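You operate a simulated robot arm through the tools that you are given. There is no shell and no other tool. Be economical: measure what you need, move in short steps, check, and stop when the job is done.

You are at the controls of a simulated two-armed robot. One attempt, no reset.

TASK
Shut the creased pouch from the lit panel in the held-goods box.
Fine: three white pouches lie on the panel; lamp on and its dial at 90 % before you pick; lamp off after; the other two stay.

The check looks at the end state, three seconds after you hand in, the way a careful person would. Anything else that was tipped, shoved, dropped, spilled or broken makes it a failure.

THE ROBOT
Two 7-joint arms with fingered hands on one trunk, on a base that drives. Base frame: it is fixed to the floor where the robot stands at the start and does not move with it; the origin is under the middle of the robot, x ahead of it, y to its left, z up; the surface under the hand at the start is at about z = 860. Readings come in mm, degrees, newtons and seconds.
The left shoulder is at the start at [70, 162, 1396], the right one opposite. With the tool pointing down near the work surface each hand reaches from about 100 to 780 mm from the robot's upright axis, wherever it stands, measured 20 degrees to its own side. Places, roughly: green lamp button [700, -100, 900]; grey lamp dial [700, -300, 900]; inside of the held-goods box [500, 100, 900]; yellow box lid [500, 100, 1000]. Payload 4 kg a hand.
The TCP of each hand is the grasp point between the finger pads, 26 mm short of the fingertips. In the tool frame z runs along the fingers and y along their closing line. The gripper opens to 132 mm. The gripper's body begins 73 mm behind the TCP. The gripper is a hand of 4 fingers: y runs from the thumb to the fingers, the wrist lies at [0, 0, -224] in the tool frame, and closing takes about 1.5 s.
Orientation is told as [roll, pitch, yaw] about the base's x, y, z axes, in that order, counted from this pose: with the fingers straight down and closing along the base's y, the tool's x points along the base's -x, its y along +y and its z along -z.

THE INTERFACE
- The arms move only by the tool play_rows. It takes "left_targets", "right_targets" or both (then of equal length, played together; a hand with none holds still); each is a list of rows, each a list of 3 entries, a list of its own where there are three numbers: the turn, a rotation vector about the tool's x, y, z in degrees, then the shift along the tool's x, y, z in mm, then the finger opening in mm, from 0 to 132. In form: [[[rx, ry, rz], [tx, ty, tz], claw], ...]. A call has 1 to 12 rows; each row is the pose to reach, as a shift and turn from the pose commanded when the call began, along the tool's axes at that moment. Each row takes 0.2 s and may step no farther than 50 mm and 8.6 degrees from the row before; otherwise, or with a gripper value out of range, the whole call is refused. A pose out of reach is approached as far as the arm can. The call stops where the force on the tool passes 70 N (or 10 N more than at its start, if that is more) or the arm is blocked; 0.2 s more then pass. Each finger travels about 45 mm/s and halts on what it meets, pressing with about 33 N; the grip force reading is that of the motor and also rises with nothing between the fingers. The clock runs only during rows and for 0.2 s after the last one: add rows that repeat a pose to give the fingers time. The reply holds the time, the measured pose of the TCP, the force on the tool along the base axes, the opening and the grip force, in the units named above and with some noise, with the torque about the TCP (base axes, N m) and any sound that the robot's microphone picked up.
- Cameras (640 x 400 px; columns grow to the right, rows downward): "scene" is now at [131.6, 0, 1609.6]; the picture's right is [0.00, -1.00, 0.00], its down [-0.70, -0.00, -0.71] and it looks along [0.71, 0.00, -0.70] (base axes); focal length 214 px, centre (320, 200). "left" rides on the left gripper at [-73, 6, -94] in its tool frame; the picture's right is [-0.08, -1.00, 0.00], its down [0.78, -0.06, -0.62] and it looks along [0.62, -0.05, 0.79] (tool axes); focal length 230 px, centre (320, 200). "right" rides on the right gripper at [73, 6, -94] in its tool frame; the picture's right is [-0.08, 1.00, 0.00], its down [-0.79, -0.06, -0.62] and it looks along [-0.61, -0.05, 0.79] (tool axes); focal length 230 px, centre (320, 200). There is no depth. A picture from a camera that has moved, and an enlarged one, comes with that camera's place and axes in the base frame and with its lens.
- grab_frame(camera): a new picture of that camera. It takes no simulated time.
- slide_trunk(by): slides the trunk up (or, below 0, down) by that many mm; the arms and the scene camera ride with it, the base frame stays. It gives what a move gives, with no picture.
- drive_base(legs): drives the robot by 1 to 6 legs, each [ahead, left, turn to the left] in mm, mm and degrees, along the robot's own axes; the way and the turn of a leg run together, so that a leg with both is an arc; at most 1500 mm and 180 degrees a leg. The arms and the cameras ride along, it lands a little off, and it stops where it bumps. It gives what a move gives.
- set_grasp(shape, hand): the hand has 4 fingers and takes this shape, open, in about a second: jaw (thumb against the fingers, like two jaws); tri (thumb and two fingers); tip (a fingertip pinch); poke (one finger out to press); point (the index stretched); flat (the hand flat); cup (the hand cupped); fist (a fist). The gripper value then closes the fingers along that shape, each until it touches; the sizes above hold for jaw. It gives what a move gives, with no picture.
- pan_tilt(pan, tilt): turns the head with the scene camera to pan (to the left, within 86 degrees either way) and tilt (down, from -29 to 69), counted from straight ahead of the robot. It gives what a move gives.
- enlarge(camera, box): a new picture of the part [left, top, right, bottom] of that camera's present view, enlarged. It takes no simulated time.
- close_job(): hands the job in; it is judged then, once.

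Work in short steps. Places have to be worked out from the pictures, the camera data and where the tool is seen: move nearer, look again, correct. Check each grasp and each placing, and mend what went wrong. You have 120 turns and 100 pictures in all, those below and enlarged ones among them. Open the grippers and draw the arms clear of the work before you hand the job in, unless the task says otherwise; then end with one line.

The tools are called by a JSON object that holds its "name" and its "arguments". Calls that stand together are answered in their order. play_rows: Moves the arms, as the interface text tells. Its arguments: {"type":"object","properties":{"left_targets":{"type":"array"},"right_targets":{"type":"array"}},"required":[]} The other tools are called the same way: slide_trunk (by) slides the trunk up or down; set_grasp (shape, hand) gives the hand a shape; drive_base (legs) drives the base; pan_tilt (pan, tilt) turns the head that bears the scene camera; grab_frame (camera) takes a picture; enlarge (camera, box) takes an enlarged picture of a part of a camera's view; close_job () hands the job in.

At the start:

```text
t: 0.0
left_tool_pos: [389.5, 128.3, 1455.2]
left_tool_rot: [0.0, 0.0, 0.0]
left_force: [-0.1, 0.0, -0.2]
left_ft_torque: [0.01, -0.01, 0.0]
left_gripper_width: 131.7
left_grasp_force: 0.0
left_shape: jaw
right_tool_pos: [436.4, -211.2, 1448.2]
right_tool_rot: [0.0, 0.0, 0.0]
right_force: [0.1, 0.5, -0.5]
right_ft_torque: [0.03, 0.03, 0.01]
right_gripper_width: 131.7
right_grasp_force: 0.0
right_shape: jaw
trunk travel left (down, up): [-875.0, 65.0]
robot x, y, heading: [0.9, -3.3, 0.1]
head pan, tilt: [0.2, 44.6]
```

scene: 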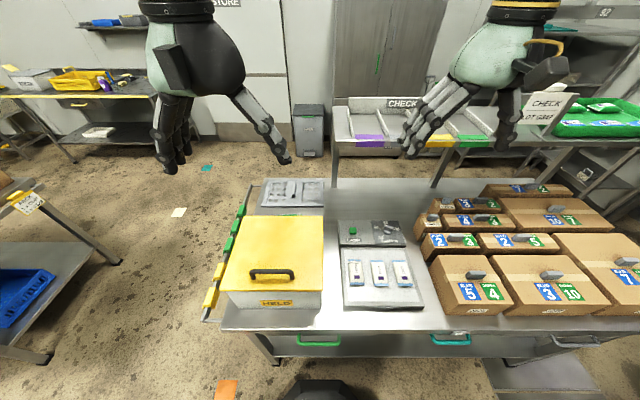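
right: 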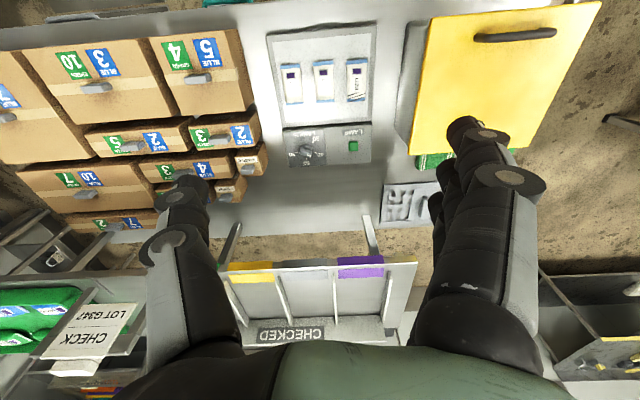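
left: 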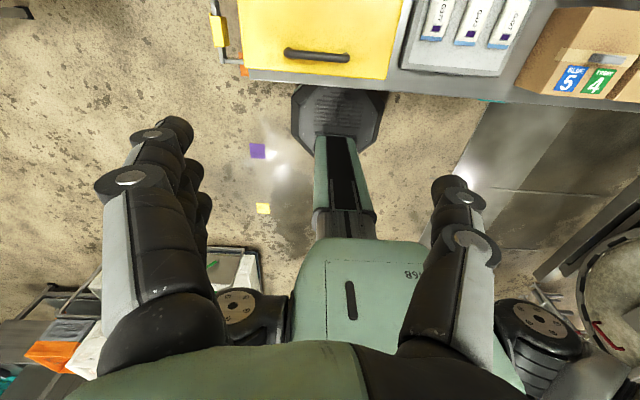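

The panel with three pouches lies ahead, the yellow-lid box to its left. I'll look closer at both.

{"name": "enlarge", "arguments": {"camera": "scene", "box": [320, 210, 440, 320]}}

{"name": "enlarge", "arguments": {"camera": "scene", "box": [200, 170, 340, 340]}}

{"name": "enlarge", "arguments": {"camera": "right", "box": [260, 20, 380, 170]}}

```text
3.64 times, centred on (380, 265) of scene
camera zoom: at [131.6, 0.0, 1609.6], right [0.0, -1.0, 0.0], down [-0.7, 0.0, -0.71], along [0.71, 0.0, -0.7], focal length 780 px, centre (102, -36)
```

zoom: 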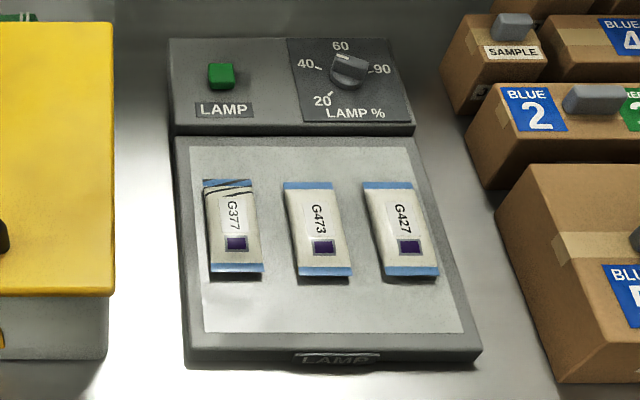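

```text
2.35 times, centred on (270, 255) of scene
camera zoom: at [131.6, 0.0, 1609.6], right [0.0, -1.0, 0.0], down [-0.7, 0.0, -0.71], along [0.71, 0.0, -0.7], focal length 505 px, centre (438, 71)
```

zoom: 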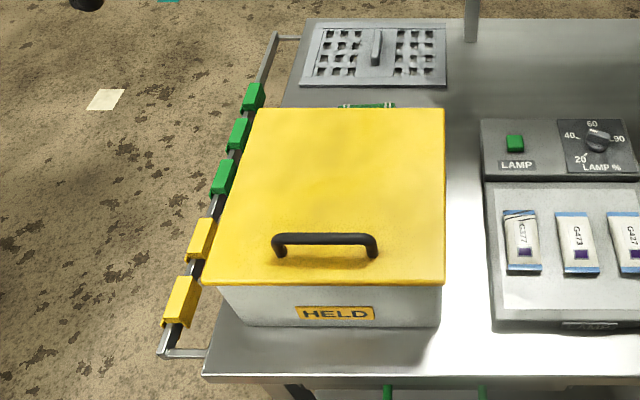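

```text
2.67 times, centred on (320, 95) of right
camera zoom: at [361.2, -206.2, 1540.4], right [0.08, 1.0, 0.0], down [0.79, -0.06, 0.62], along [0.61, -0.05, -0.79], focal length 614 px, centre (320, 480)
```

zoom: 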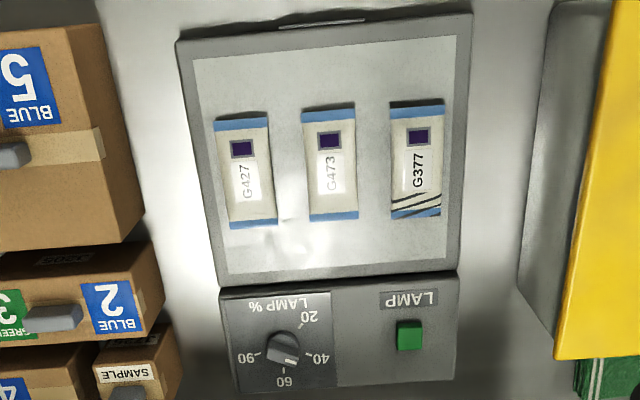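

The G377 pouch shows crease lines at its far end, and I put it near [491,-128]. Next I look at the dial, the lid handle and the box's rear edge in detail.

{"name": "enlarge", "arguments": {"camera": "scene", "box": [335, 215, 410, 250]}}

{"name": "enlarge", "arguments": {"camera": "left", "box": [200, 0, 540, 100]}}

{"name": "enlarge", "arguments": {"camera": "right", "box": [380, 0, 620, 230]}}

```text
8.53 times, centred on (372, 232) of scene
camera zoom: at [131.6, 0.0, 1609.6], right [0.0, -1.0, 0.0], down [-0.7, 0.0, -0.71], along [0.71, 0.0, -0.7], focal length 1830 px, centre (-128, -77)
```

zoom: 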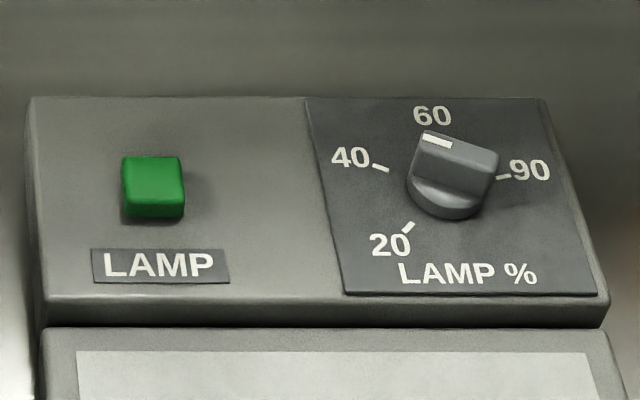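

```text
1.88 times, centred on (370, 50) of left
camera zoom: at [462.4, 134.9, 1547.8], right [0.08, -1.0, 0.0], down [-0.78, -0.06, 0.62], along [-0.62, -0.05, -0.79], focal length 433 px, centre (226, 482)
```

zoom: 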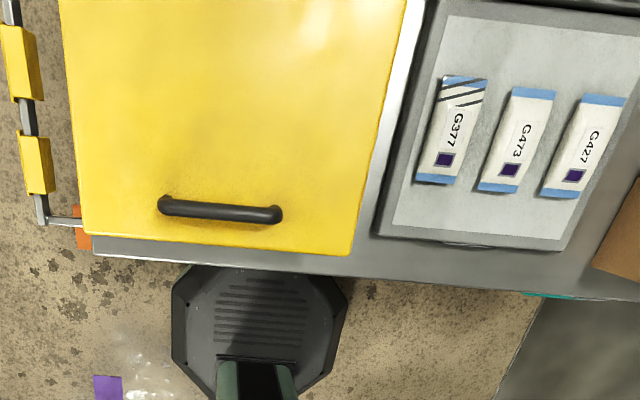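

```text
1.74 times, centred on (500, 115) of right
camera zoom: at [361.2, -206.2, 1540.4], right [0.08, 1.0, 0.0], down [0.79, -0.06, 0.62], along [0.61, -0.05, -0.79], focal length 400 px, centre (7, 348)
```

zoom: 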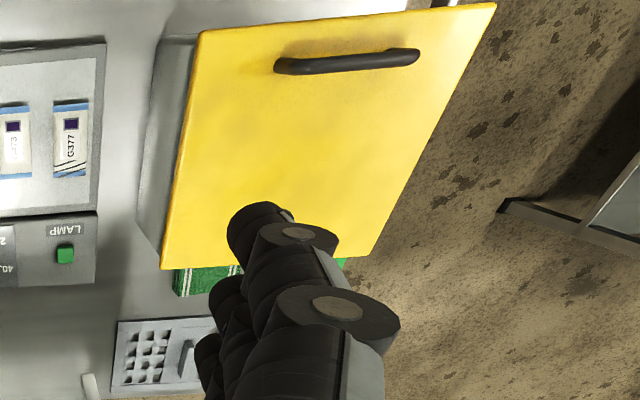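

The dial's pointer is near 60 and must turn clockwise to 90. I bring the right hand above the dial for a close look.

{"name": "play_rows", "arguments": {"right_targets": [[[0, 0, 0], [-23, -8, 36], 132], [[0, 0, 0], [-46, -16, 72], 132], [[0, 0, 0], [-69, -24, 108], 132], [[0, 0, 0], [-92, -32, 144], 132], [[0, 0, 0], [-115, -40, 180], 132], [[0, 0, 0], [-138, -48, 216], 132], [[0, 0, 0], [-161, -56, 252], 132], [[0, 0, 0], [-184, -64, 290], 132], [[0, 0, 0], [-204, -70, 328], 132], [[0, 0, 0], [-204, -70, 328], 132]]}}

{"name": "grab_frame", "arguments": {"camera": "right"}}

{"name": "grab_frame", "arguments": {"camera": "scene"}}

```text
t: 2.2
left_tool_pos: [388.5, 126.8, 1454.1]
left_tool_rot: [0.1, 0.0, 0.0]
left_force: [-1.0, -0.8, -0.4]
left_ft_torque: [-0.01, -0.04, -0.01]
left_gripper_width: 131.8
left_grasp_force: 0.1
left_shape: jaw
right_tool_pos: [639.2, -280.5, 1119.5]
right_tool_rot: [-0.1, 0.0, 0.1]
right_force: [0.2, 0.3, 0.4]
right_ft_torque: [-0.02, 0.01, -0.01]
right_gripper_width: 131.8
right_grasp_force: 0.1
right_shape: jaw
trunk travel left (down, up): [-875.0, 65.0]
robot x, y, heading: [-3.6, -0.3, 0.0]
head pan, tilt: [0.2, 44.6]
```

```text
90 pictures are left
camera right: at [565.5, -275.9, 1211.7], right [0.08, 1.0, 0.0], down [0.78, -0.06, 0.62], along [0.62, -0.05, -0.79], focal length 230 px, centre (320, 200)
```

right: 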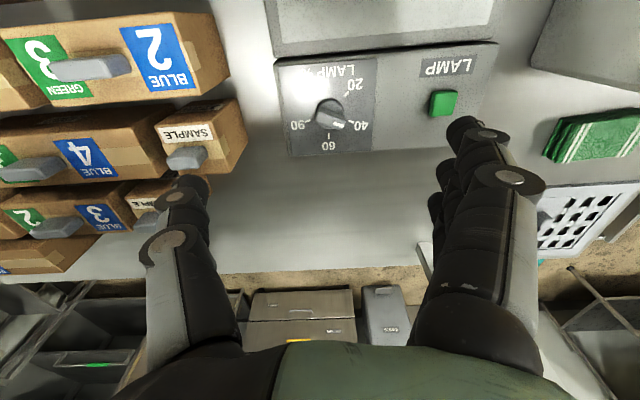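

```text
89 pictures are left
camera scene: at [130.9, 0.3, 1609.6], right [0.0, -1.0, 0.0], down [-0.7, 0.0, -0.71], along [0.71, 0.0, -0.7], focal length 214 px, centre (320, 200)
```

scene: 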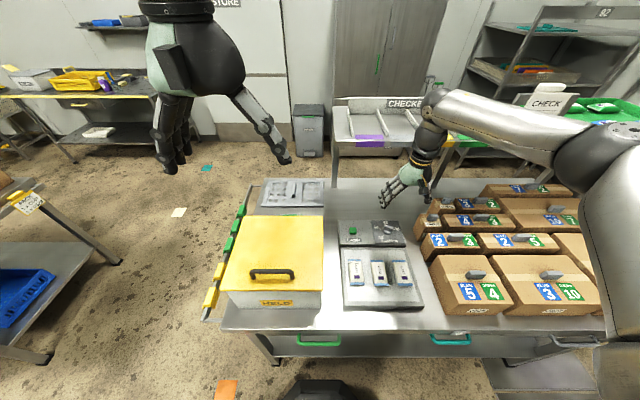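

Triangulating both views: button near [657,-132,918], knob near [661,-272,922]. I zoom the hand camera on the knob.

{"name": "enlarge", "arguments": {"camera": "right", "box": [270, 50, 490, 170]}}

{"name": "enlarge", "arguments": {"camera": "right", "box": [285, 70, 385, 155]}}

{"name": "set_grasp", "arguments": {"shape": "poke", "hand": "right"}}

{"name": "grab_frame", "arguments": {"camera": "right"}}

```text
2.91 times, centred on (380, 110) of right
camera zoom: at [565.5, -275.9, 1211.7], right [0.08, 1.0, 0.0], down [0.78, -0.06, 0.62], along [0.62, -0.05, -0.79], focal length 669 px, centre (146, 462)
```

zoom: 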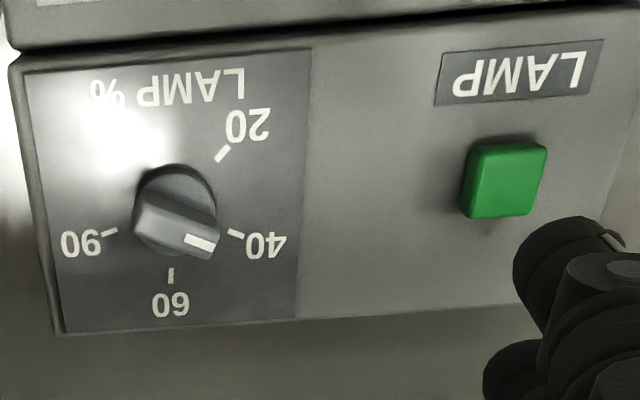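

```text
4.71 times, centred on (335, 112) of right
camera zoom: at [565.5, -275.9, 1211.7], right [0.08, 1.0, 0.0], down [0.78, -0.06, 0.62], along [0.62, -0.05, -0.79], focal length 1083 px, centre (249, 612)
```

zoom: 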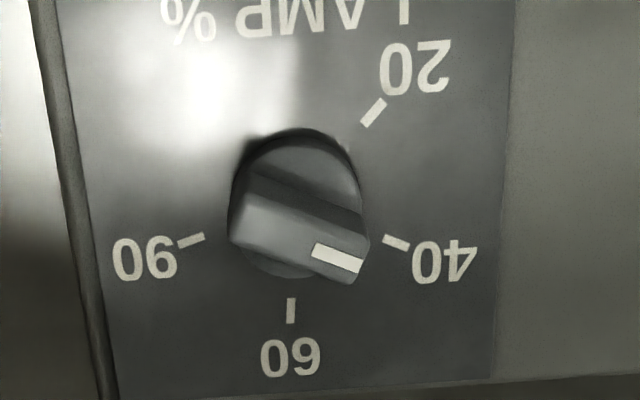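

```text
t: 3.1
left_tool_pos: [388.5, 127.9, 1453.5]
left_tool_rot: [-0.1, 0.0, 0.0]
left_force: [0.1, 0.6, 0.4]
left_ft_torque: [0.0, 0.01, 0.02]
left_gripper_width: 131.9
left_grasp_force: 0.1
left_shape: jaw
right_tool_pos: [640.7, -281.4, 1118.8]
right_tool_rot: [0.0, 0.1, 0.1]
right_force: [0.2, 0.4, -0.2]
right_ft_torque: [0.01, 0.0, -0.02]
right_gripper_width: 0.0
right_grasp_force: 0.0
right_shape: poke
trunk travel left (down, up): [-875.0, 65.0]
robot x, y, heading: [2.9, -2.5, 0.0]
head pan, tilt: [0.2, 44.6]
```

```text
86 pictures are left
camera right: at [566.1, -276.2, 1211.6], right [0.08, 1.0, 0.0], down [0.79, -0.06, 0.62], along [0.61, -0.05, -0.79], focal length 230 px, centre (320, 200)
```

right: 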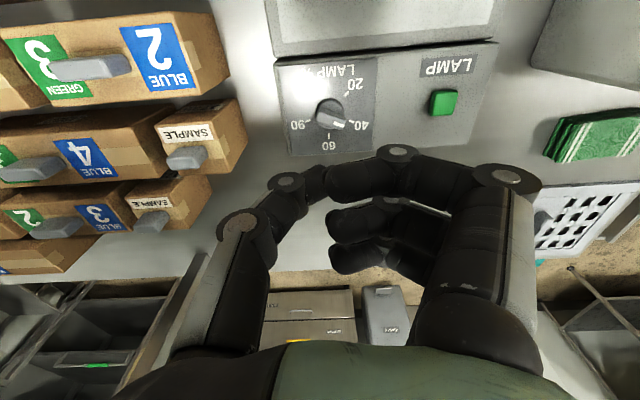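

The pointer stands just past 40, so the dial needs a clockwise turn of about 120°. The poke shape looks curled, so I try "point" and look.

{"name": "set_grasp", "arguments": {"shape": "point", "hand": "right"}}

{"name": "grab_frame", "arguments": {"camera": "right"}}

{"name": "enlarge", "arguments": {"camera": "scene", "box": [330, 140, 470, 260]}}

```text
t: 4.0
left_tool_pos: [389.8, 128.2, 1453.7]
left_tool_rot: [0.1, 0.0, 0.0]
left_force: [0.4, -0.1, 0.1]
left_ft_torque: [0.02, 0.0, 0.03]
left_gripper_width: 131.7
left_grasp_force: 0.1
left_shape: jaw
right_tool_pos: [641.3, -281.2, 1118.3]
right_tool_rot: [0.0, 0.0, 0.0]
right_force: [-0.5, -0.1, -0.2]
right_ft_torque: [-0.01, 0.04, -0.03]
right_gripper_width: 126.2
right_grasp_force: 0.1
right_shape: point
trunk travel left (down, up): [-875.0, 65.0]
robot x, y, heading: [0.3, -0.8, 0.2]
head pan, tilt: [0.2, 44.6]
```

```text
85 pictures are left
camera right: at [566.1, -276.2, 1211.6], right [0.08, 1.0, 0.0], down [0.79, -0.06, 0.62], along [0.61, -0.05, -0.79], focal length 230 px, centre (320, 200)
```

right: 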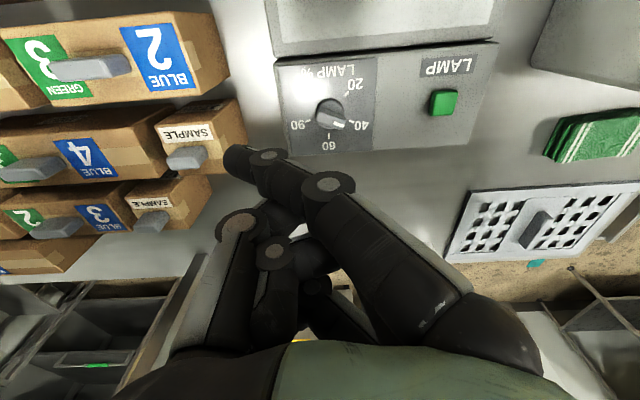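

```text
3.33 times, centred on (400, 200) of scene
camera zoom: at [131.8, 0.0, 1609.5], right [0.0, -1.0, 0.0], down [-0.7, 0.0, -0.71], along [0.71, 0.0, -0.7], focal length 715 px, centre (53, 200)
```

zoom: 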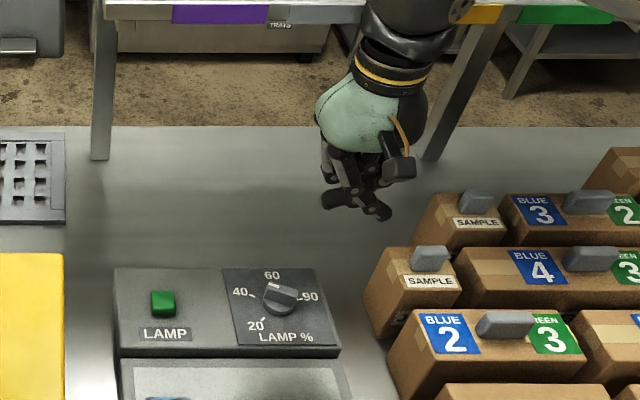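

Poke put its fingertip just under the TCP, which is what I need. I go back to poke and move above the button.

{"name": "set_grasp", "arguments": {"shape": "poke", "hand": "right"}}

{"name": "play_rows", "arguments": {"right_targets": [[[0, 0, 0], [-4, 40, 20], 0], [[0, 0, 0], [-8, 80, 40], 0], [[0, 0, 0], [-12, 120, 60], 0], [[0, 0, 0], [-16, 149, 90], 0], [[0, 0, 0], [-16, 149, 120], 0], [[0, 0, 0], [-16, 149, 130], 0], [[0, 0, 0], [-16, 149, 130], 0]]}}

{"name": "grab_frame", "arguments": {"camera": "right"}}

{"name": "enlarge", "arguments": {"camera": "scene", "box": [310, 170, 430, 260]}}

```text
t: 4.9
left_tool_pos: [389.6, 127.8, 1453.7]
left_tool_rot: [-0.1, 0.0, 0.1]
left_force: [-0.6, -0.3, 0.8]
left_ft_torque: [0.01, -0.01, -0.02]
left_gripper_width: 131.5
left_grasp_force: 0.0
left_shape: jaw
right_tool_pos: [639.7, -281.9, 1120.0]
right_tool_rot: [0.0, 0.0, 0.0]
right_force: [0.7, 0.3, 0.6]
right_ft_torque: [0.0, -0.03, -0.01]
right_gripper_width: 0.0
right_grasp_force: 0.0
right_shape: poke
trunk travel left (down, up): [-875.0, 65.0]
robot x, y, heading: [2.9, -0.4, 0.0]
head pan, tilt: [0.2, 44.6]
```

```text
t: 6.5
left_tool_pos: [389.4, 128.4, 1454.5]
left_tool_rot: [0.1, 0.0, 0.0]
left_force: [0.9, 0.5, 1.1]
left_ft_torque: [-0.02, 0.04, 0.0]
left_gripper_width: 131.9
left_grasp_force: 0.1
left_shape: jaw
right_tool_pos: [654.9, -130.9, 990.3]
right_tool_rot: [0.0, 0.0, 0.0]
right_force: [-0.5, 0.7, 0.2]
right_ft_torque: [0.01, 0.01, -0.01]
right_gripper_width: 0.0
right_grasp_force: 0.0
right_shape: poke
trunk travel left (down, up): [-875.0, 65.0]
robot x, y, heading: [0.7, 1.8, 0.0]
head pan, tilt: [0.2, 44.6]
```

```text
83 pictures are left
camera right: at [581.2, -125.6, 1081.9], right [0.08, 1.0, 0.0], down [0.79, -0.06, 0.62], along [0.61, -0.05, -0.79], focal length 230 px, centre (320, 200)
```

right: 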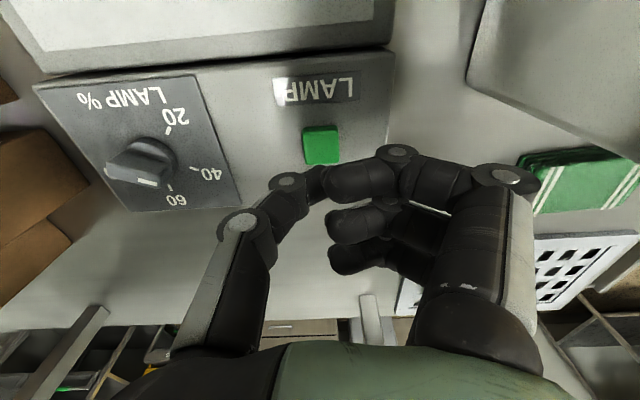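

```text
4.44 times, centred on (370, 215) of scene
camera zoom: at [131.7, 0.8, 1609.6], right [0.0, -1.0, 0.0], down [-0.7, 0.0, -0.71], along [0.71, 0.0, -0.7], focal length 953 px, centre (98, 133)
```

zoom: 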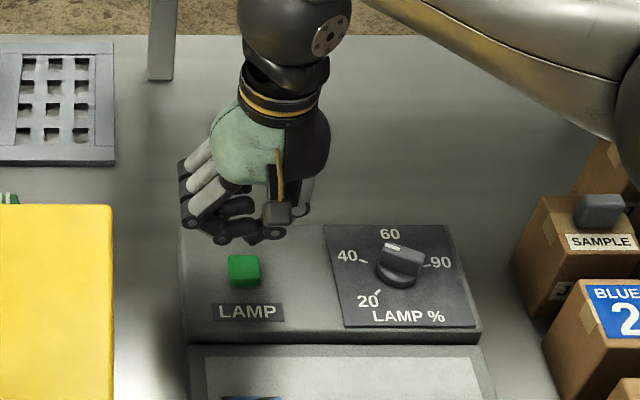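

The button stays on the predicted spot [657,-131,~915]. I lower in small steps and watch the force.

{"name": "play_rows", "arguments": {"right_targets": [[[0, 0, 0], [-2, 0, 10], 0], [[0, 0, 0], [-2, 0, 20], 0], [[0, 0, 0], [-2, 0, 30], 0], [[0, 0, 0], [-2, 0, 36], 0], [[0, 0, 0], [-2, 0, 40], 0]]}}

{"name": "grab_frame", "arguments": {"camera": "right"}}

{"name": "enlarge", "arguments": {"camera": "scene", "box": [310, 170, 430, 260]}}

```text
t: 7.7
left_tool_pos: [389.3, 127.1, 1454.6]
left_tool_rot: [0.0, -0.1, 0.0]
left_force: [0.2, -1.0, -0.5]
left_ft_torque: [-0.01, 0.03, 0.01]
left_gripper_width: 131.9
left_grasp_force: 0.0
left_shape: jaw
right_tool_pos: [657.1, -132.3, 950.1]
right_tool_rot: [0.0, 0.0, 0.0]
right_force: [-0.3, 0.6, 0.8]
right_ft_torque: [0.01, 0.0, 0.0]
right_gripper_width: 0.0
right_grasp_force: 0.0
right_shape: poke
trunk travel left (down, up): [-875.0, 65.0]
robot x, y, heading: [3.0, 0.7, 0.1]
head pan, tilt: [0.2, 44.6]
```

```text
81 pictures are left
camera right: at [583.2, -127.3, 1041.8], right [0.08, 1.0, 0.0], down [0.79, -0.06, 0.62], along [0.61, -0.05, -0.79], focal length 230 px, centre (320, 200)
```

right: 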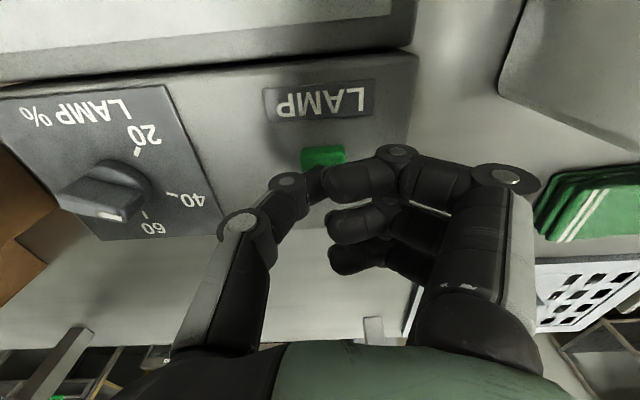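

```text
4.44 times, centred on (370, 215) of scene
camera zoom: at [131.9, 0.1, 1609.6], right [0.0, -1.0, 0.0], down [-0.7, 0.0, -0.71], along [0.71, 0.0, -0.7], focal length 953 px, centre (98, 133)
```

zoom: 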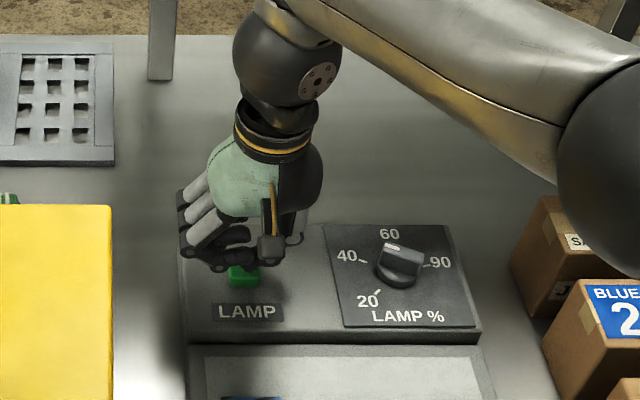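

No contact yet at TCP z 950. I continue down in 4 mm steps.

{"name": "play_rows", "arguments": {"right_targets": [[[0, 0, 0], [0, 0, 4], 0], [[0, 0, 0], [0, 0, 8], 0], [[0, 0, 0], [0, 0, 12], 0], [[0, 0, 0], [0, 0, 15], 0]]}}

```text
t: 8.7
left_tool_pos: [386.5, 127.4, 1455.4]
left_tool_rot: [0.0, -0.1, 0.0]
left_force: [0.0, -0.6, 0.1]
left_ft_torque: [0.03, 0.0, 0.01]
left_gripper_width: 131.7
left_grasp_force: 0.1
left_shape: jaw
right_tool_pos: [658.0, -132.2, 938.5]
right_tool_rot: [0.0, -0.4, -0.1]
right_force: [3.1, -5.2, 24.8]
right_ft_torque: [-0.04, -0.06, -0.02]
right_gripper_width: 0.0
right_grasp_force: 0.1
right_shape: poke
trunk travel left (down, up): [-875.0, 65.0]
robot x, y, heading: [1.6, 1.4, 0.3]
head pan, tilt: [0.2, 44.6]
heard: click
```

A click came at about 25 N. I back up 60 mm and check the lamp.

{"name": "play_rows", "arguments": {"right_targets": [[[0, 0, 0], [0, 0, -10], 0], [[0, 0, 0], [0, 0, -40], 0], [[0, 0, 0], [0, 0, -85], 0], [[0, 0, 0], [0, 0, -105], 0]]}}

{"name": "enlarge", "arguments": {"camera": "scene", "box": [310, 190, 450, 310]}}

```text
t: 9.7
left_tool_pos: [388.7, 129.4, 1455.3]
left_tool_rot: [0.1, 0.0, 0.0]
left_force: [-0.3, 0.6, -0.6]
left_ft_torque: [0.03, -0.02, -0.01]
left_gripper_width: 131.7
left_grasp_force: 0.1
left_shape: jaw
right_tool_pos: [656.7, -131.9, 1041.3]
right_tool_rot: [-0.1, 0.1, 0.0]
right_force: [-0.4, -0.6, -0.2]
right_ft_torque: [-0.02, -0.01, -0.02]
right_gripper_width: 0.0
right_grasp_force: 0.0
right_shape: poke
trunk travel left (down, up): [-875.0, 65.0]
robot x, y, heading: [-2.4, -0.6, 0.1]
head pan, tilt: [0.2, 44.6]
```

```text
3.33 times, centred on (380, 250) of scene
camera zoom: at [131.7, 0.6, 1609.5], right [0.0, -1.0, 0.0], down [-0.7, 0.0, -0.71], along [0.71, 0.0, -0.7], focal length 715 px, centre (120, 33)
```

zoom: 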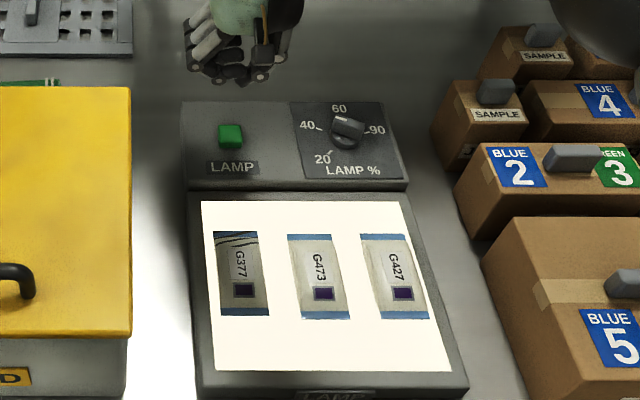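

The lamp is on. I change to the tip pinch, move over the knob and turn the hand 58° to straddle its bar.

{"name": "set_grasp", "arguments": {"shape": "tip", "hand": "right"}}

{"name": "play_rows", "arguments": {"right_targets": [[[0, 0, -8], [0, -20, 0], 60], [[0, 0, -16], [0, -40, 0], 60], [[0, 0, -24], [0, -60, 0], 60], [[0, 0, -32], [-2, -80, 0], 60], [[0, 0, -40], [-4, -100, 0], 60], [[0, 0, -48], [-4, -120, 0], 60], [[0, 0, -56], [-4, -140, 0], 60], [[0, 0, -58], [-4, -140, 0], 60], [[0, 0, -58], [-4, -140, 0], 60]]}}

{"name": "grab_frame", "arguments": {"camera": "right"}}

{"name": "enlarge", "arguments": {"camera": "scene", "box": [330, 170, 450, 260]}}

```text
t: 10.6
left_tool_pos: [390.0, 127.4, 1454.2]
left_tool_rot: [0.0, 0.1, 0.0]
left_force: [0.0, -0.2, 0.2]
left_ft_torque: [0.0, 0.02, -0.03]
left_gripper_width: 132.0
left_grasp_force: 0.1
left_shape: jaw
right_tool_pos: [657.5, -132.1, 1040.4]
right_tool_rot: [0.0, 0.0, 0.0]
right_force: [0.3, 0.2, 0.3]
right_ft_torque: [-0.01, 0.05, 0.01]
right_gripper_width: 132.1
right_grasp_force: 0.0
right_shape: tip
trunk travel left (down, up): [-875.0, 65.0]
robot x, y, heading: [-0.1, 3.9, -0.2]
head pan, tilt: [0.2, 44.6]
```

```text
t: 12.6
left_tool_pos: [390.0, 127.8, 1453.7]
left_tool_rot: [0.0, 0.0, 0.0]
left_force: [-1.4, 0.6, -0.1]
left_ft_torque: [0.0, 0.01, -0.01]
left_gripper_width: 132.0
left_grasp_force: 0.0
left_shape: jaw
right_tool_pos: [660.5, -270.9, 1040.3]
right_tool_rot: [0.0, 0.1, 58.1]
right_force: [-0.9, -0.5, 0.2]
right_ft_torque: [-0.01, -0.03, 0.0]
right_gripper_width: 60.8
right_grasp_force: 0.1
right_shape: tip
trunk travel left (down, up): [-875.0, 65.0]
robot x, y, heading: [0.6, -1.4, -0.0]
head pan, tilt: [0.2, 44.6]
```

```text
78 pictures are left
camera right: at [616.3, -331.3, 1132.4], right [-0.81, 0.59, 0.0], down [0.47, 0.63, 0.62], along [0.37, 0.5, -0.79], focal length 230 px, centre (320, 200)
```

right: 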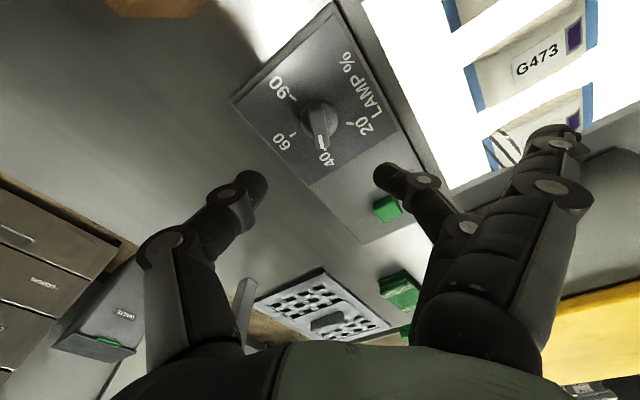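

```text
4.44 times, centred on (390, 215) of scene
camera zoom: at [131.8, 0.4, 1609.5], right [0.0, -1.0, 0.0], down [-0.7, 0.0, -0.71], along [0.71, 0.0, -0.7], focal length 953 px, centre (9, 133)
```

zoom: 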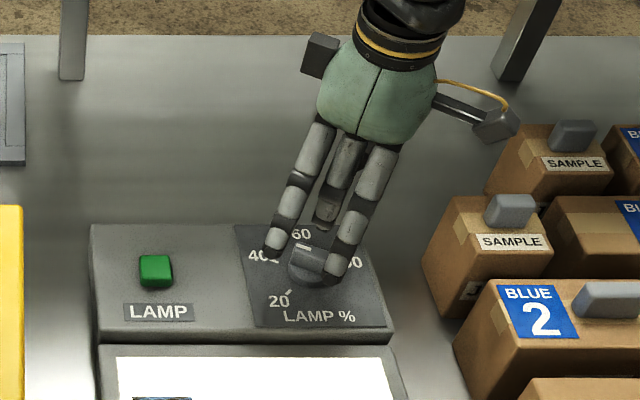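

The knob bar is now nearly in line with the hand's x axis. I zoom in to check the angle and centring.

{"name": "enlarge", "arguments": {"camera": "right", "box": [260, 60, 390, 180]}}

```text
3.33 times, centred on (325, 120) of right
camera zoom: at [616.3, -331.3, 1132.4], right [-0.81, 0.59, 0.0], down [0.47, 0.63, 0.62], along [0.37, 0.5, -0.79], focal length 767 px, centre (303, 467)
```

zoom: 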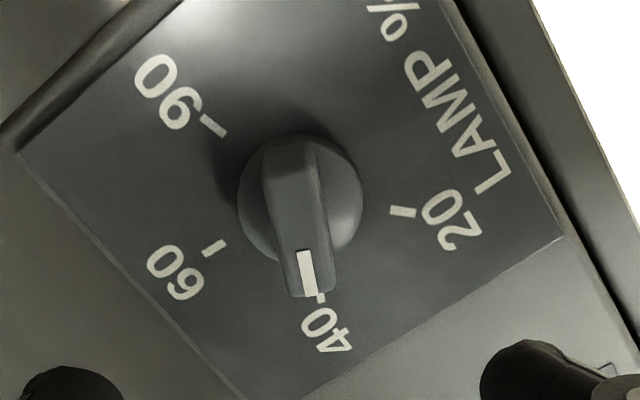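

The pointer sits on 40, and the marks are about 67° apart, so I need about 135°. I descend with the pinch straddling the bar.

{"name": "play_rows", "arguments": {"right_targets": [[[0, 0, 0], [2, -2, 30], 50], [[0, 0, 0], [2, -2, 60], 50], [[0, 0, 0], [2, -2, 80], 50], [[0, 0, 0], [2, -2, 90], 50], [[0, 0, 0], [2, -2, 95], 50]]}}

{"name": "grab_frame", "arguments": {"camera": "right"}}

{"name": "enlarge", "arguments": {"camera": "scene", "box": [330, 200, 430, 260]}}

```text
t: 13.8
left_tool_pos: [389.5, 127.4, 1454.5]
left_tool_rot: [0.0, 0.1, 0.0]
left_force: [-0.4, -0.3, 0.2]
left_ft_torque: [0.0, -0.01, -0.01]
left_gripper_width: 131.9
left_grasp_force: 0.0
left_shape: jaw
right_tool_pos: [661.3, -274.9, 943.7]
right_tool_rot: [0.1, 0.0, 57.9]
right_force: [-0.4, -0.5, 0.0]
right_ft_torque: [-0.03, 0.04, 0.01]
right_gripper_width: 50.6
right_grasp_force: 0.0
right_shape: tip
trunk travel left (down, up): [-875.0, 65.0]
robot x, y, heading: [1.7, 1.9, 0.0]
head pan, tilt: [0.2, 44.6]
```

```text
75 pictures are left
camera right: at [617.4, -334.2, 1036.8], right [-0.8, 0.59, 0.0], down [0.47, 0.63, 0.62], along [0.37, 0.5, -0.79], focal length 230 px, centre (320, 200)
```

right: 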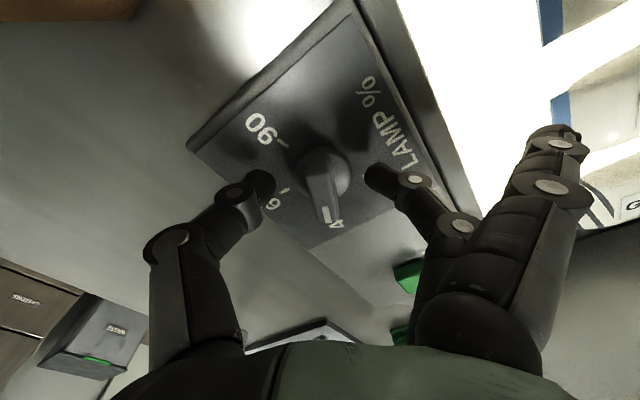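

```text
6.40 times, centred on (380, 230) of scene
camera zoom: at [132.1, 0.0, 1609.5], right [0.0, -1.0, 0.0], down [-0.7, 0.0, -0.71], along [0.71, 0.0, -0.7], focal length 1373 px, centre (-64, 8)
```

zoom: 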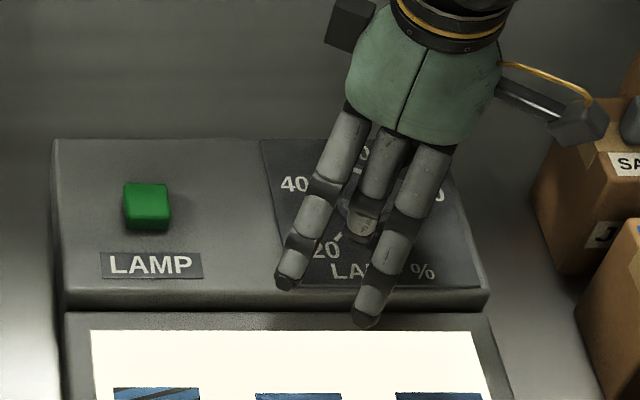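

The fingertips flank the knob, roughly level with its top. I lower 10 mm more and close the pinch on the bar.

{"name": "play_rows", "arguments": {"right_targets": [[[0, 0, 0], [0, 0, 5], 50], [[0, 0, 0], [0, 0, 10], 45], [[0, 0, 0], [0, 0, 10], 30], [[0, 0, 0], [0, 0, 10], 20], [[0, 0, 0], [0, 0, 10], 10], [[0, 0, 0], [0, 0, 10], 8], [[0, 0, 0], [0, 0, 10], 8], [[0, 0, 0], [0, 0, 10], 8]]}}

{"name": "grab_frame", "arguments": {"camera": "right"}}

```text
t: 15.6
left_tool_pos: [389.0, 126.7, 1454.4]
left_tool_rot: [0.0, -0.1, -0.1]
left_force: [-0.5, 0.1, -0.1]
left_ft_torque: [-0.01, 0.0, 0.03]
left_gripper_width: 131.9
left_grasp_force: 0.1
left_shape: jaw
right_tool_pos: [661.9, -275.6, 934.6]
right_tool_rot: [0.1, 0.0, 57.9]
right_force: [-1.1, -3.0, 3.1]
right_ft_torque: [-0.1, -0.03, -0.02]
right_gripper_width: 27.3
right_grasp_force: 33.3
right_shape: tip
trunk travel left (down, up): [-875.0, 65.0]
robot x, y, heading: [-2.1, -0.5, -0.1]
head pan, tilt: [0.2, 44.6]
```

```text
73 pictures are left
camera right: at [616.8, -335.0, 1027.4], right [-0.8, 0.59, 0.0], down [0.47, 0.63, 0.62], along [0.37, 0.5, -0.79], focal length 230 px, centre (320, 200)
```

right: 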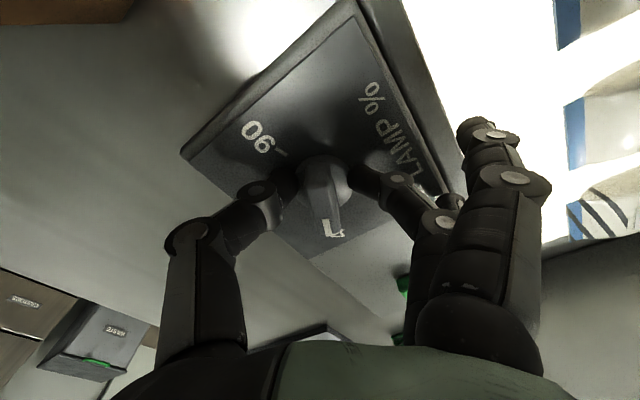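

The pinch holds at 27 mm with 33 N. I turn 48° clockwise and check whether the knob follows.

{"name": "play_rows", "arguments": {"right_targets": [[[0, 0, 8], [0, 0, 0], 8], [[0, 0, 16], [0, 0, 0], 8], [[0, 0, 24], [0, 0, 0], 8], [[0, 0, 32], [0, 0, 0], 8], [[0, 0, 40], [0, 0, 0], 8], [[0, 0, 48], [0, 0, 0], 8]]}}

{"name": "grab_frame", "arguments": {"camera": "right"}}

```text
t: 17.0
left_tool_pos: [386.2, 128.8, 1455.0]
left_tool_rot: [-0.1, -0.1, 0.0]
left_force: [0.2, 0.4, -0.7]
left_ft_torque: [0.0, 0.0, -0.01]
left_gripper_width: 131.8
left_grasp_force: 0.1
left_shape: jaw
right_tool_pos: [659.4, -273.0, 936.0]
right_tool_rot: [0.0, -0.1, 10.0]
right_force: [-14.5, 3.8, 2.7]
right_ft_torque: [0.09, 0.25, 0.07]
right_gripper_width: 27.1
right_grasp_force: 33.5
right_shape: tip
trunk travel left (down, up): [-875.0, 65.0]
robot x, y, heading: [-0.1, 1.3, 0.0]
head pan, tilt: [0.2, 44.6]
```

```text
72 pictures are left
camera right: at [584.9, -280.7, 1028.2], right [-0.1, 1.0, 0.0], down [0.78, 0.08, 0.62], along [0.61, 0.06, -0.79], focal length 230 px, centre (320, 200)
```

right: 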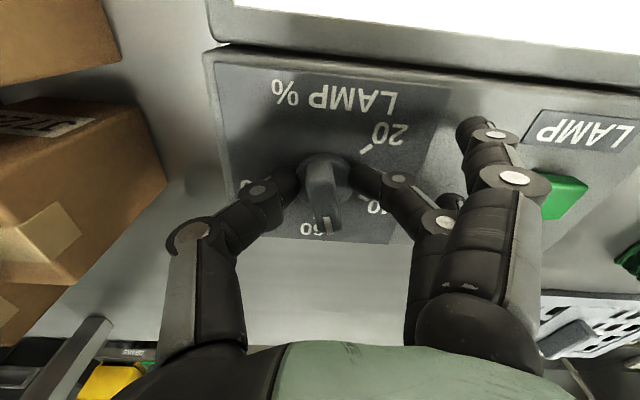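

The knob follows. I turn another 72° and nudge 2 mm towards the robot to relieve the 14 N side force.

{"name": "play_rows", "arguments": {"right_targets": [[[0, 0, 8], [1, 0, 0], 8], [[0, 0, 16], [2, 0, 0], 8], [[0, 0, 24], [2, 0, 0], 8], [[0, 0, 32], [2, 0, 0], 8], [[0, 0, 40], [2, 0, 0], 8], [[0, 0, 48], [2, 0, 0], 8], [[0, 0, 56], [2, 0, 0], 8], [[0, 0, 64], [2, 0, 0], 8], [[0, 0, 72], [2, 0, 0], 8]]}}

{"name": "grab_frame", "arguments": {"camera": "right"}}

{"name": "enlarge", "arguments": {"camera": "scene", "box": [330, 200, 430, 260]}}

```text
t: 19.0
left_tool_pos: [386.4, 133.2, 1454.8]
left_tool_rot: [-0.2, 0.0, 0.1]
left_force: [0.1, -0.8, -0.3]
left_ft_torque: [0.02, 0.03, 0.02]
left_gripper_width: 131.7
left_grasp_force: 0.0
left_shape: jaw
right_tool_pos: [657.5, -269.7, 938.7]
right_tool_rot: [0.3, -0.1, -62.0]
right_force: [-0.1, 18.8, 28.1]
right_ft_torque: [0.41, -0.1, 0.07]
right_gripper_width: 26.4
right_grasp_force: 33.3
right_shape: tip
trunk travel left (down, up): [-875.0, 65.0]
robot x, y, heading: [-2.2, 0.5, 0.0]
head pan, tilt: [0.2, 44.6]
```

```text
71 pictures are left
camera right: at [627.9, -202.9, 1031.3], right [0.92, 0.4, 0.01], down [0.31, -0.72, 0.62], along [0.25, -0.57, -0.79], focal length 230 px, centre (320, 200)
```

right: 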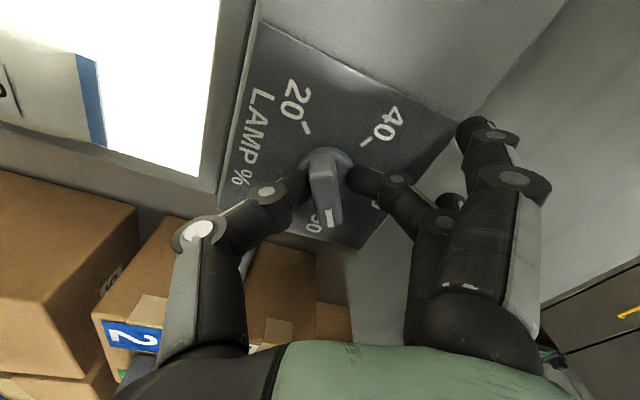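

```text
6.40 times, centred on (380, 230) of scene
camera zoom: at [127.3, 5.7, 1610.0], right [0.0, -1.0, 0.0], down [-0.7, -0.01, -0.71], along [0.71, 0.0, -0.7], focal length 1373 px, centre (-64, 8)
```

zoom: 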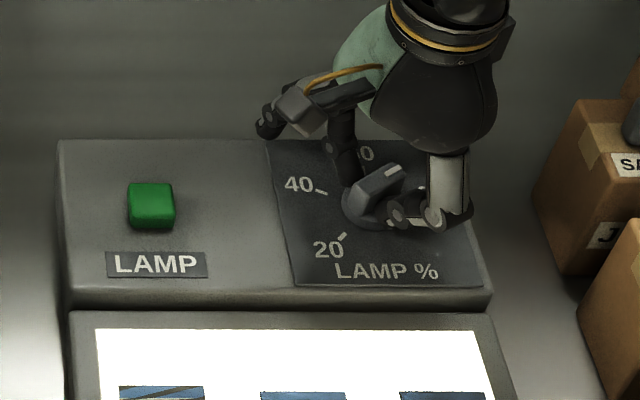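

The knob turned with the hand and the pointer is just short of 90. I zoom in before the last bit.

{"name": "enlarge", "arguments": {"camera": "right", "box": [250, 70, 430, 250]}}

```text
2.22 times, centred on (340, 160) of right
camera zoom: at [627.9, -202.9, 1031.3], right [0.92, 0.4, 0.01], down [0.31, -0.72, 0.62], along [0.25, -0.57, -0.79], focal length 511 px, centre (276, 289)
```

zoom: 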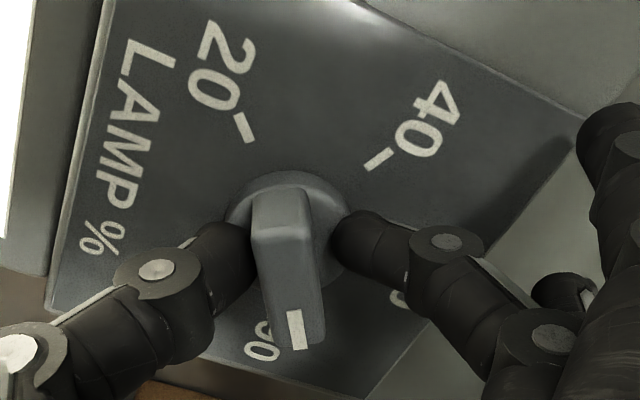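

About 15° remain. I finish the turn while raising 2 mm and easing the side load.

{"name": "play_rows", "arguments": {"right_targets": [[[0, 0, 5], [1, 0, -1], 8], [[0, 0, 10], [2, 1, -2], 8], [[0, 0, 15], [2, 1, -2], 8], [[0, 0, 15], [2, 1, -2], 8]]}}

{"name": "enlarge", "arguments": {"camera": "right", "box": [250, 70, 430, 250]}}

```text
t: 20.0
left_tool_pos: [387.4, 132.0, 1453.6]
left_tool_rot: [-0.1, 0.1, 0.1]
left_force: [0.9, 0.0, 0.2]
left_ft_torque: [0.0, 0.03, 0.0]
left_gripper_width: 131.8
left_grasp_force: 0.2
left_shape: jaw
right_tool_pos: [658.8, -268.3, 939.2]
right_tool_rot: [0.3, -0.1, -77.1]
right_force: [6.0, 20.0, 19.4]
right_ft_torque: [0.48, -0.25, 0.1]
right_gripper_width: 26.1
right_grasp_force: 33.0
right_shape: tip
trunk travel left (down, up): [-875.0, 65.0]
robot x, y, heading: [3.6, -2.1, 0.2]
head pan, tilt: [0.2, 44.6]
```

```text
2.22 times, centred on (340, 160) of right
camera zoom: at [646.9, -196.5, 1031.5], right [0.99, 0.15, 0.0], down [0.12, -0.78, 0.62], along [0.09, -0.61, -0.79], focal length 511 px, centre (276, 289)
```

zoom: 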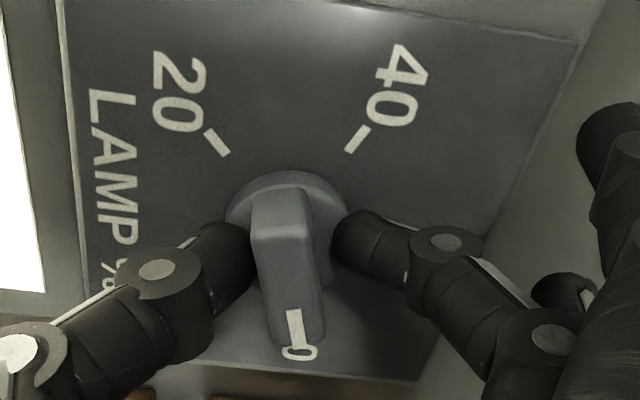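

The pointer now appears to cover 90. I open, rise, and verify from above.

{"name": "play_rows", "arguments": {"right_targets": [[[0, 0, 0], [0, 0, 0], 20], [[0, 0, 0], [0, 0, 0], 35], [[0, 0, 0], [0, 0, 0], 50], [[0, 0, 0], [0, 0, 0], 50], [[0, 0, 0], [0, 0, -20], 50], [[0, 0, 0], [0, 0, -60], 50], [[0, 0, 0], [0, 0, -100], 50], [[0, 0, 0], [0, 0, -140], 60]]}}

{"name": "enlarge", "arguments": {"camera": "right", "box": [250, 60, 410, 180]}}

{"name": "enlarge", "arguments": {"camera": "scene", "box": [330, 200, 430, 260]}}

```text
t: 21.8
left_tool_pos: [388.0, 129.7, 1453.9]
left_tool_rot: [0.0, 0.0, 0.0]
left_force: [0.4, 1.1, 0.0]
left_ft_torque: [0.0, 0.0, 0.03]
left_gripper_width: 131.7
left_grasp_force: 0.1
left_shape: jaw
right_tool_pos: [660.4, -271.4, 1076.2]
right_tool_rot: [0.0, 0.0, -77.0]
right_force: [0.0, -0.1, -0.6]
right_ft_torque: [-0.03, -0.01, 0.03]
right_gripper_width: 59.7
right_grasp_force: 0.1
right_shape: tip
trunk travel left (down, up): [-875.0, 65.0]
robot x, y, heading: [-3.5, 2.8, -0.3]
head pan, tilt: [0.2, 44.6]
```

```text
3.33 times, centred on (330, 120) of right
camera zoom: at [647.8, -199.3, 1169.5], right [0.99, 0.15, 0.0], down [0.12, -0.78, 0.62], along [0.09, -0.61, -0.79], focal length 767 px, centre (287, 467)
```

zoom: 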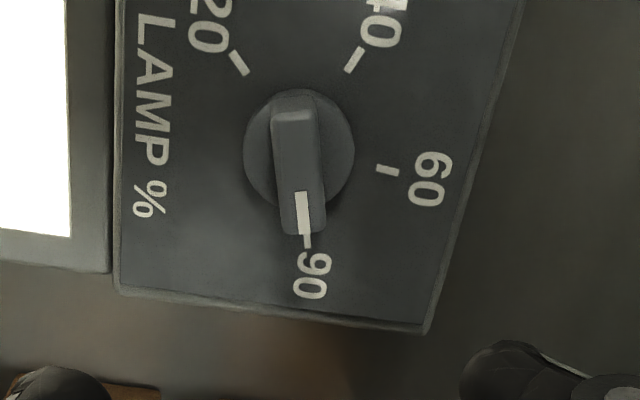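

```text
6.40 times, centred on (380, 230) of scene
camera zoom: at [130.5, 1.6, 1609.6], right [0.0, -1.0, 0.0], down [-0.7, 0.0, -0.71], along [0.71, 0.0, -0.7], focal length 1373 px, centre (-64, 8)
```

zoom: 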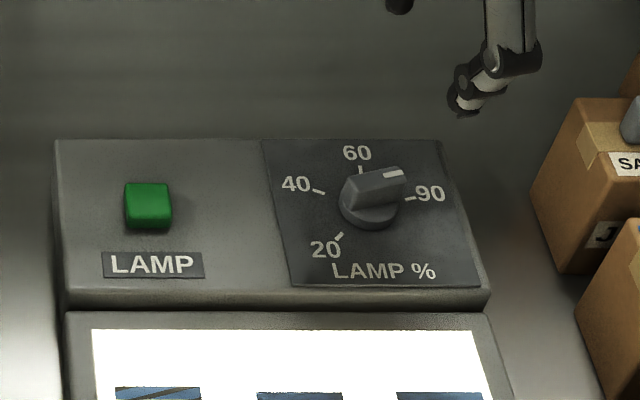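

The dial points squarely at 90. Now I view the lit pouches to confirm which one is creased.

{"name": "enlarge", "arguments": {"camera": "scene", "box": [335, 240, 425, 320]}}

```text
5.00 times, centred on (380, 280) of scene
camera zoom: at [130.5, 1.6, 1609.6], right [0.0, -1.0, 0.0], down [-0.7, 0.0, -0.71], along [0.71, 0.0, -0.7], focal length 1072 px, centre (20, -200)
```

zoom: 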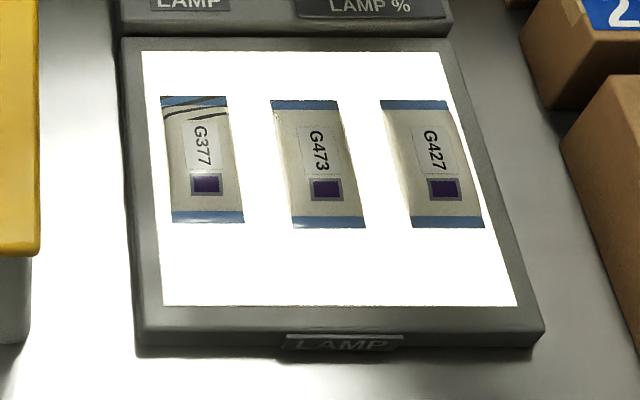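

G377 shows creases across its end; I'll check closer before picking. First the box: I bring the left hand over the lid handle, turned so that it closes along x.

{"name": "play_rows", "arguments": {"left_targets": [[[0, 0, 8], [-4, 1, 25], 100], [[0, 0, 16], [-8, 2, 50], 100], [[0, 0, 24], [-12, 4, 75], 100], [[0, 0, 32], [-16, 6, 100], 100], [[0, 0, 40], [-20, 8, 125], 100], [[0, 0, 48], [-24, 10, 150], 100], [[0, 0, 56], [-28, 11, 175], 100], [[0, 0, 64], [-32, 12, 200], 100], [[0, 0, 72], [-36, 13, 225], 100], [[0, 0, 80], [-40, 13, 250], 100], [[0, 0, 88], [-41, 13, 275], 100], [[0, 0, 90], [-41, 13, 285], 100]]}}

{"name": "grab_frame", "arguments": {"camera": "left"}}

{"name": "grab_frame", "arguments": {"camera": "scene"}}

```text
t: 24.4
left_tool_pos: [427.9, 138.1, 1167.9]
left_tool_rot: [0.2, 0.0, -89.6]
left_force: [0.4, -0.5, -0.3]
left_ft_torque: [0.01, 0.0, 0.01]
left_gripper_width: 100.4
left_grasp_force: 0.1
left_shape: jaw
left hand out of reach, approached as far as the arm can: row 12
right_tool_pos: [661.8, -272.1, 1074.7]
right_tool_rot: [-0.1, 0.0, -77.1]
right_force: [0.3, 0.2, 0.7]
right_ft_torque: [0.02, 0.01, 0.01]
right_gripper_width: 59.7
right_grasp_force: 0.1
right_shape: tip
trunk travel left (down, up): [-875.0, 65.0]
robot x, y, heading: [1.1, -1.4, -0.1]
head pan, tilt: [0.2, 44.6]
```

```text
64 pictures are left
camera left: at [434.5, 66.6, 1262.1], right [-1.0, -0.08, 0.0], down [-0.07, 0.78, 0.62], along [-0.05, 0.62, -0.79], focal length 230 px, centre (320, 200)
```

left: 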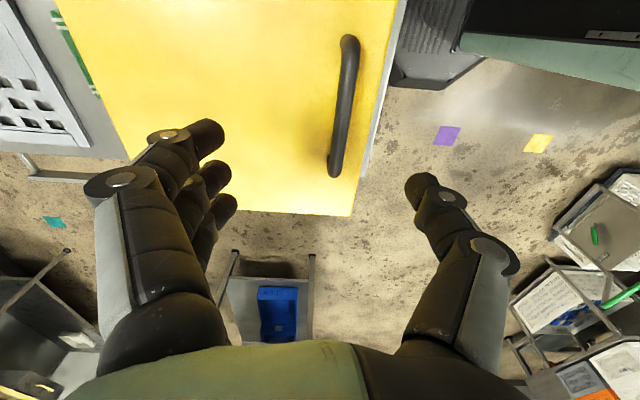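

```text
63 pictures are left
camera scene: at [132.8, 1.4, 1609.5], right [0.0, -1.0, 0.0], down [-0.7, 0.0, -0.71], along [0.71, 0.0, -0.7], focal length 214 px, centre (320, 200)
```

scene: 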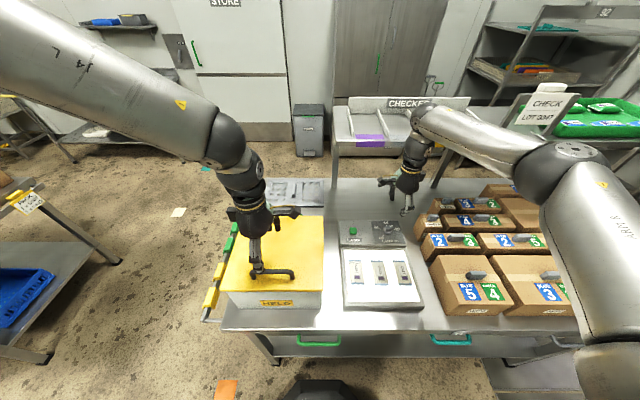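

Triangulating, the handle bar runs along y from 78 to 193 at x≈410, with its top near z≈1048 and the lid top near 1022. I lower the left hand to just above it and look again.

{"name": "play_rows", "arguments": {"left_targets": [[[0, 0, -2], [-1, -10, 30], 80], [[0, 0, -2], [-2, -18, 60], 70], [[0, 0, -2], [-2, -18, 68], 70], [[0, 0, -2], [-2, -18, 68], 70]]}}

{"name": "grab_frame", "arguments": {"camera": "left"}}

{"name": "enlarge", "arguments": {"camera": "scene", "box": [190, 180, 350, 330]}}

```text
t: 25.4
left_tool_pos: [407.9, 134.7, 1102.9]
left_tool_rot: [0.0, 0.0, -88.0]
left_force: [-0.6, -0.1, 0.1]
left_ft_torque: [0.01, -0.04, 0.01]
left_gripper_width: 70.6
left_grasp_force: 0.0
left_shape: jaw
right_tool_pos: [659.5, -273.5, 1075.9]
right_tool_rot: [0.1, 0.0, -77.0]
right_force: [0.1, -0.1, 0.1]
right_ft_torque: [0.06, -0.03, -0.01]
right_gripper_width: 59.7
right_grasp_force: 0.1
right_shape: tip
trunk travel left (down, up): [-875.0, 65.0]
robot x, y, heading: [-0.7, 1.0, -0.2]
head pan, tilt: [0.2, 44.6]
```

```text
62 pictures are left
camera left: at [416.9, 63.3, 1195.0], right [-0.99, -0.11, 0.0], down [-0.09, 0.78, 0.62], along [-0.07, 0.61, -0.79], focal length 230 px, centre (320, 200)
```

left: 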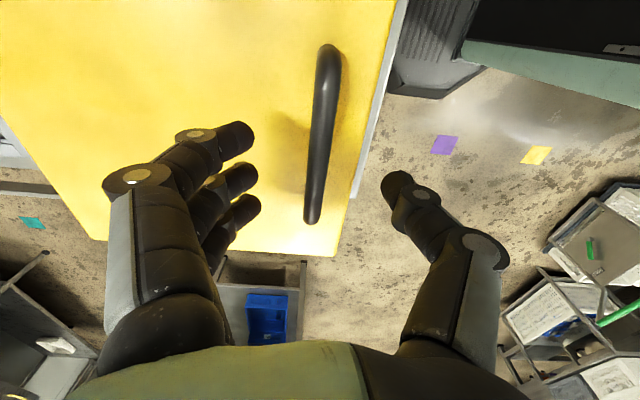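

```text
2.67 times, centred on (270, 255) of scene
camera zoom: at [130.6, -1.1, 1609.7], right [0.0, -1.0, 0.0], down [-0.7, 0.0, -0.71], along [0.71, 0.0, -0.7], focal length 572 px, centre (453, 53)
```

zoom: 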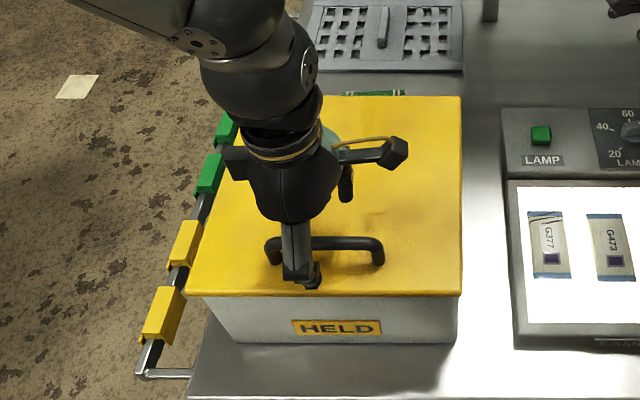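

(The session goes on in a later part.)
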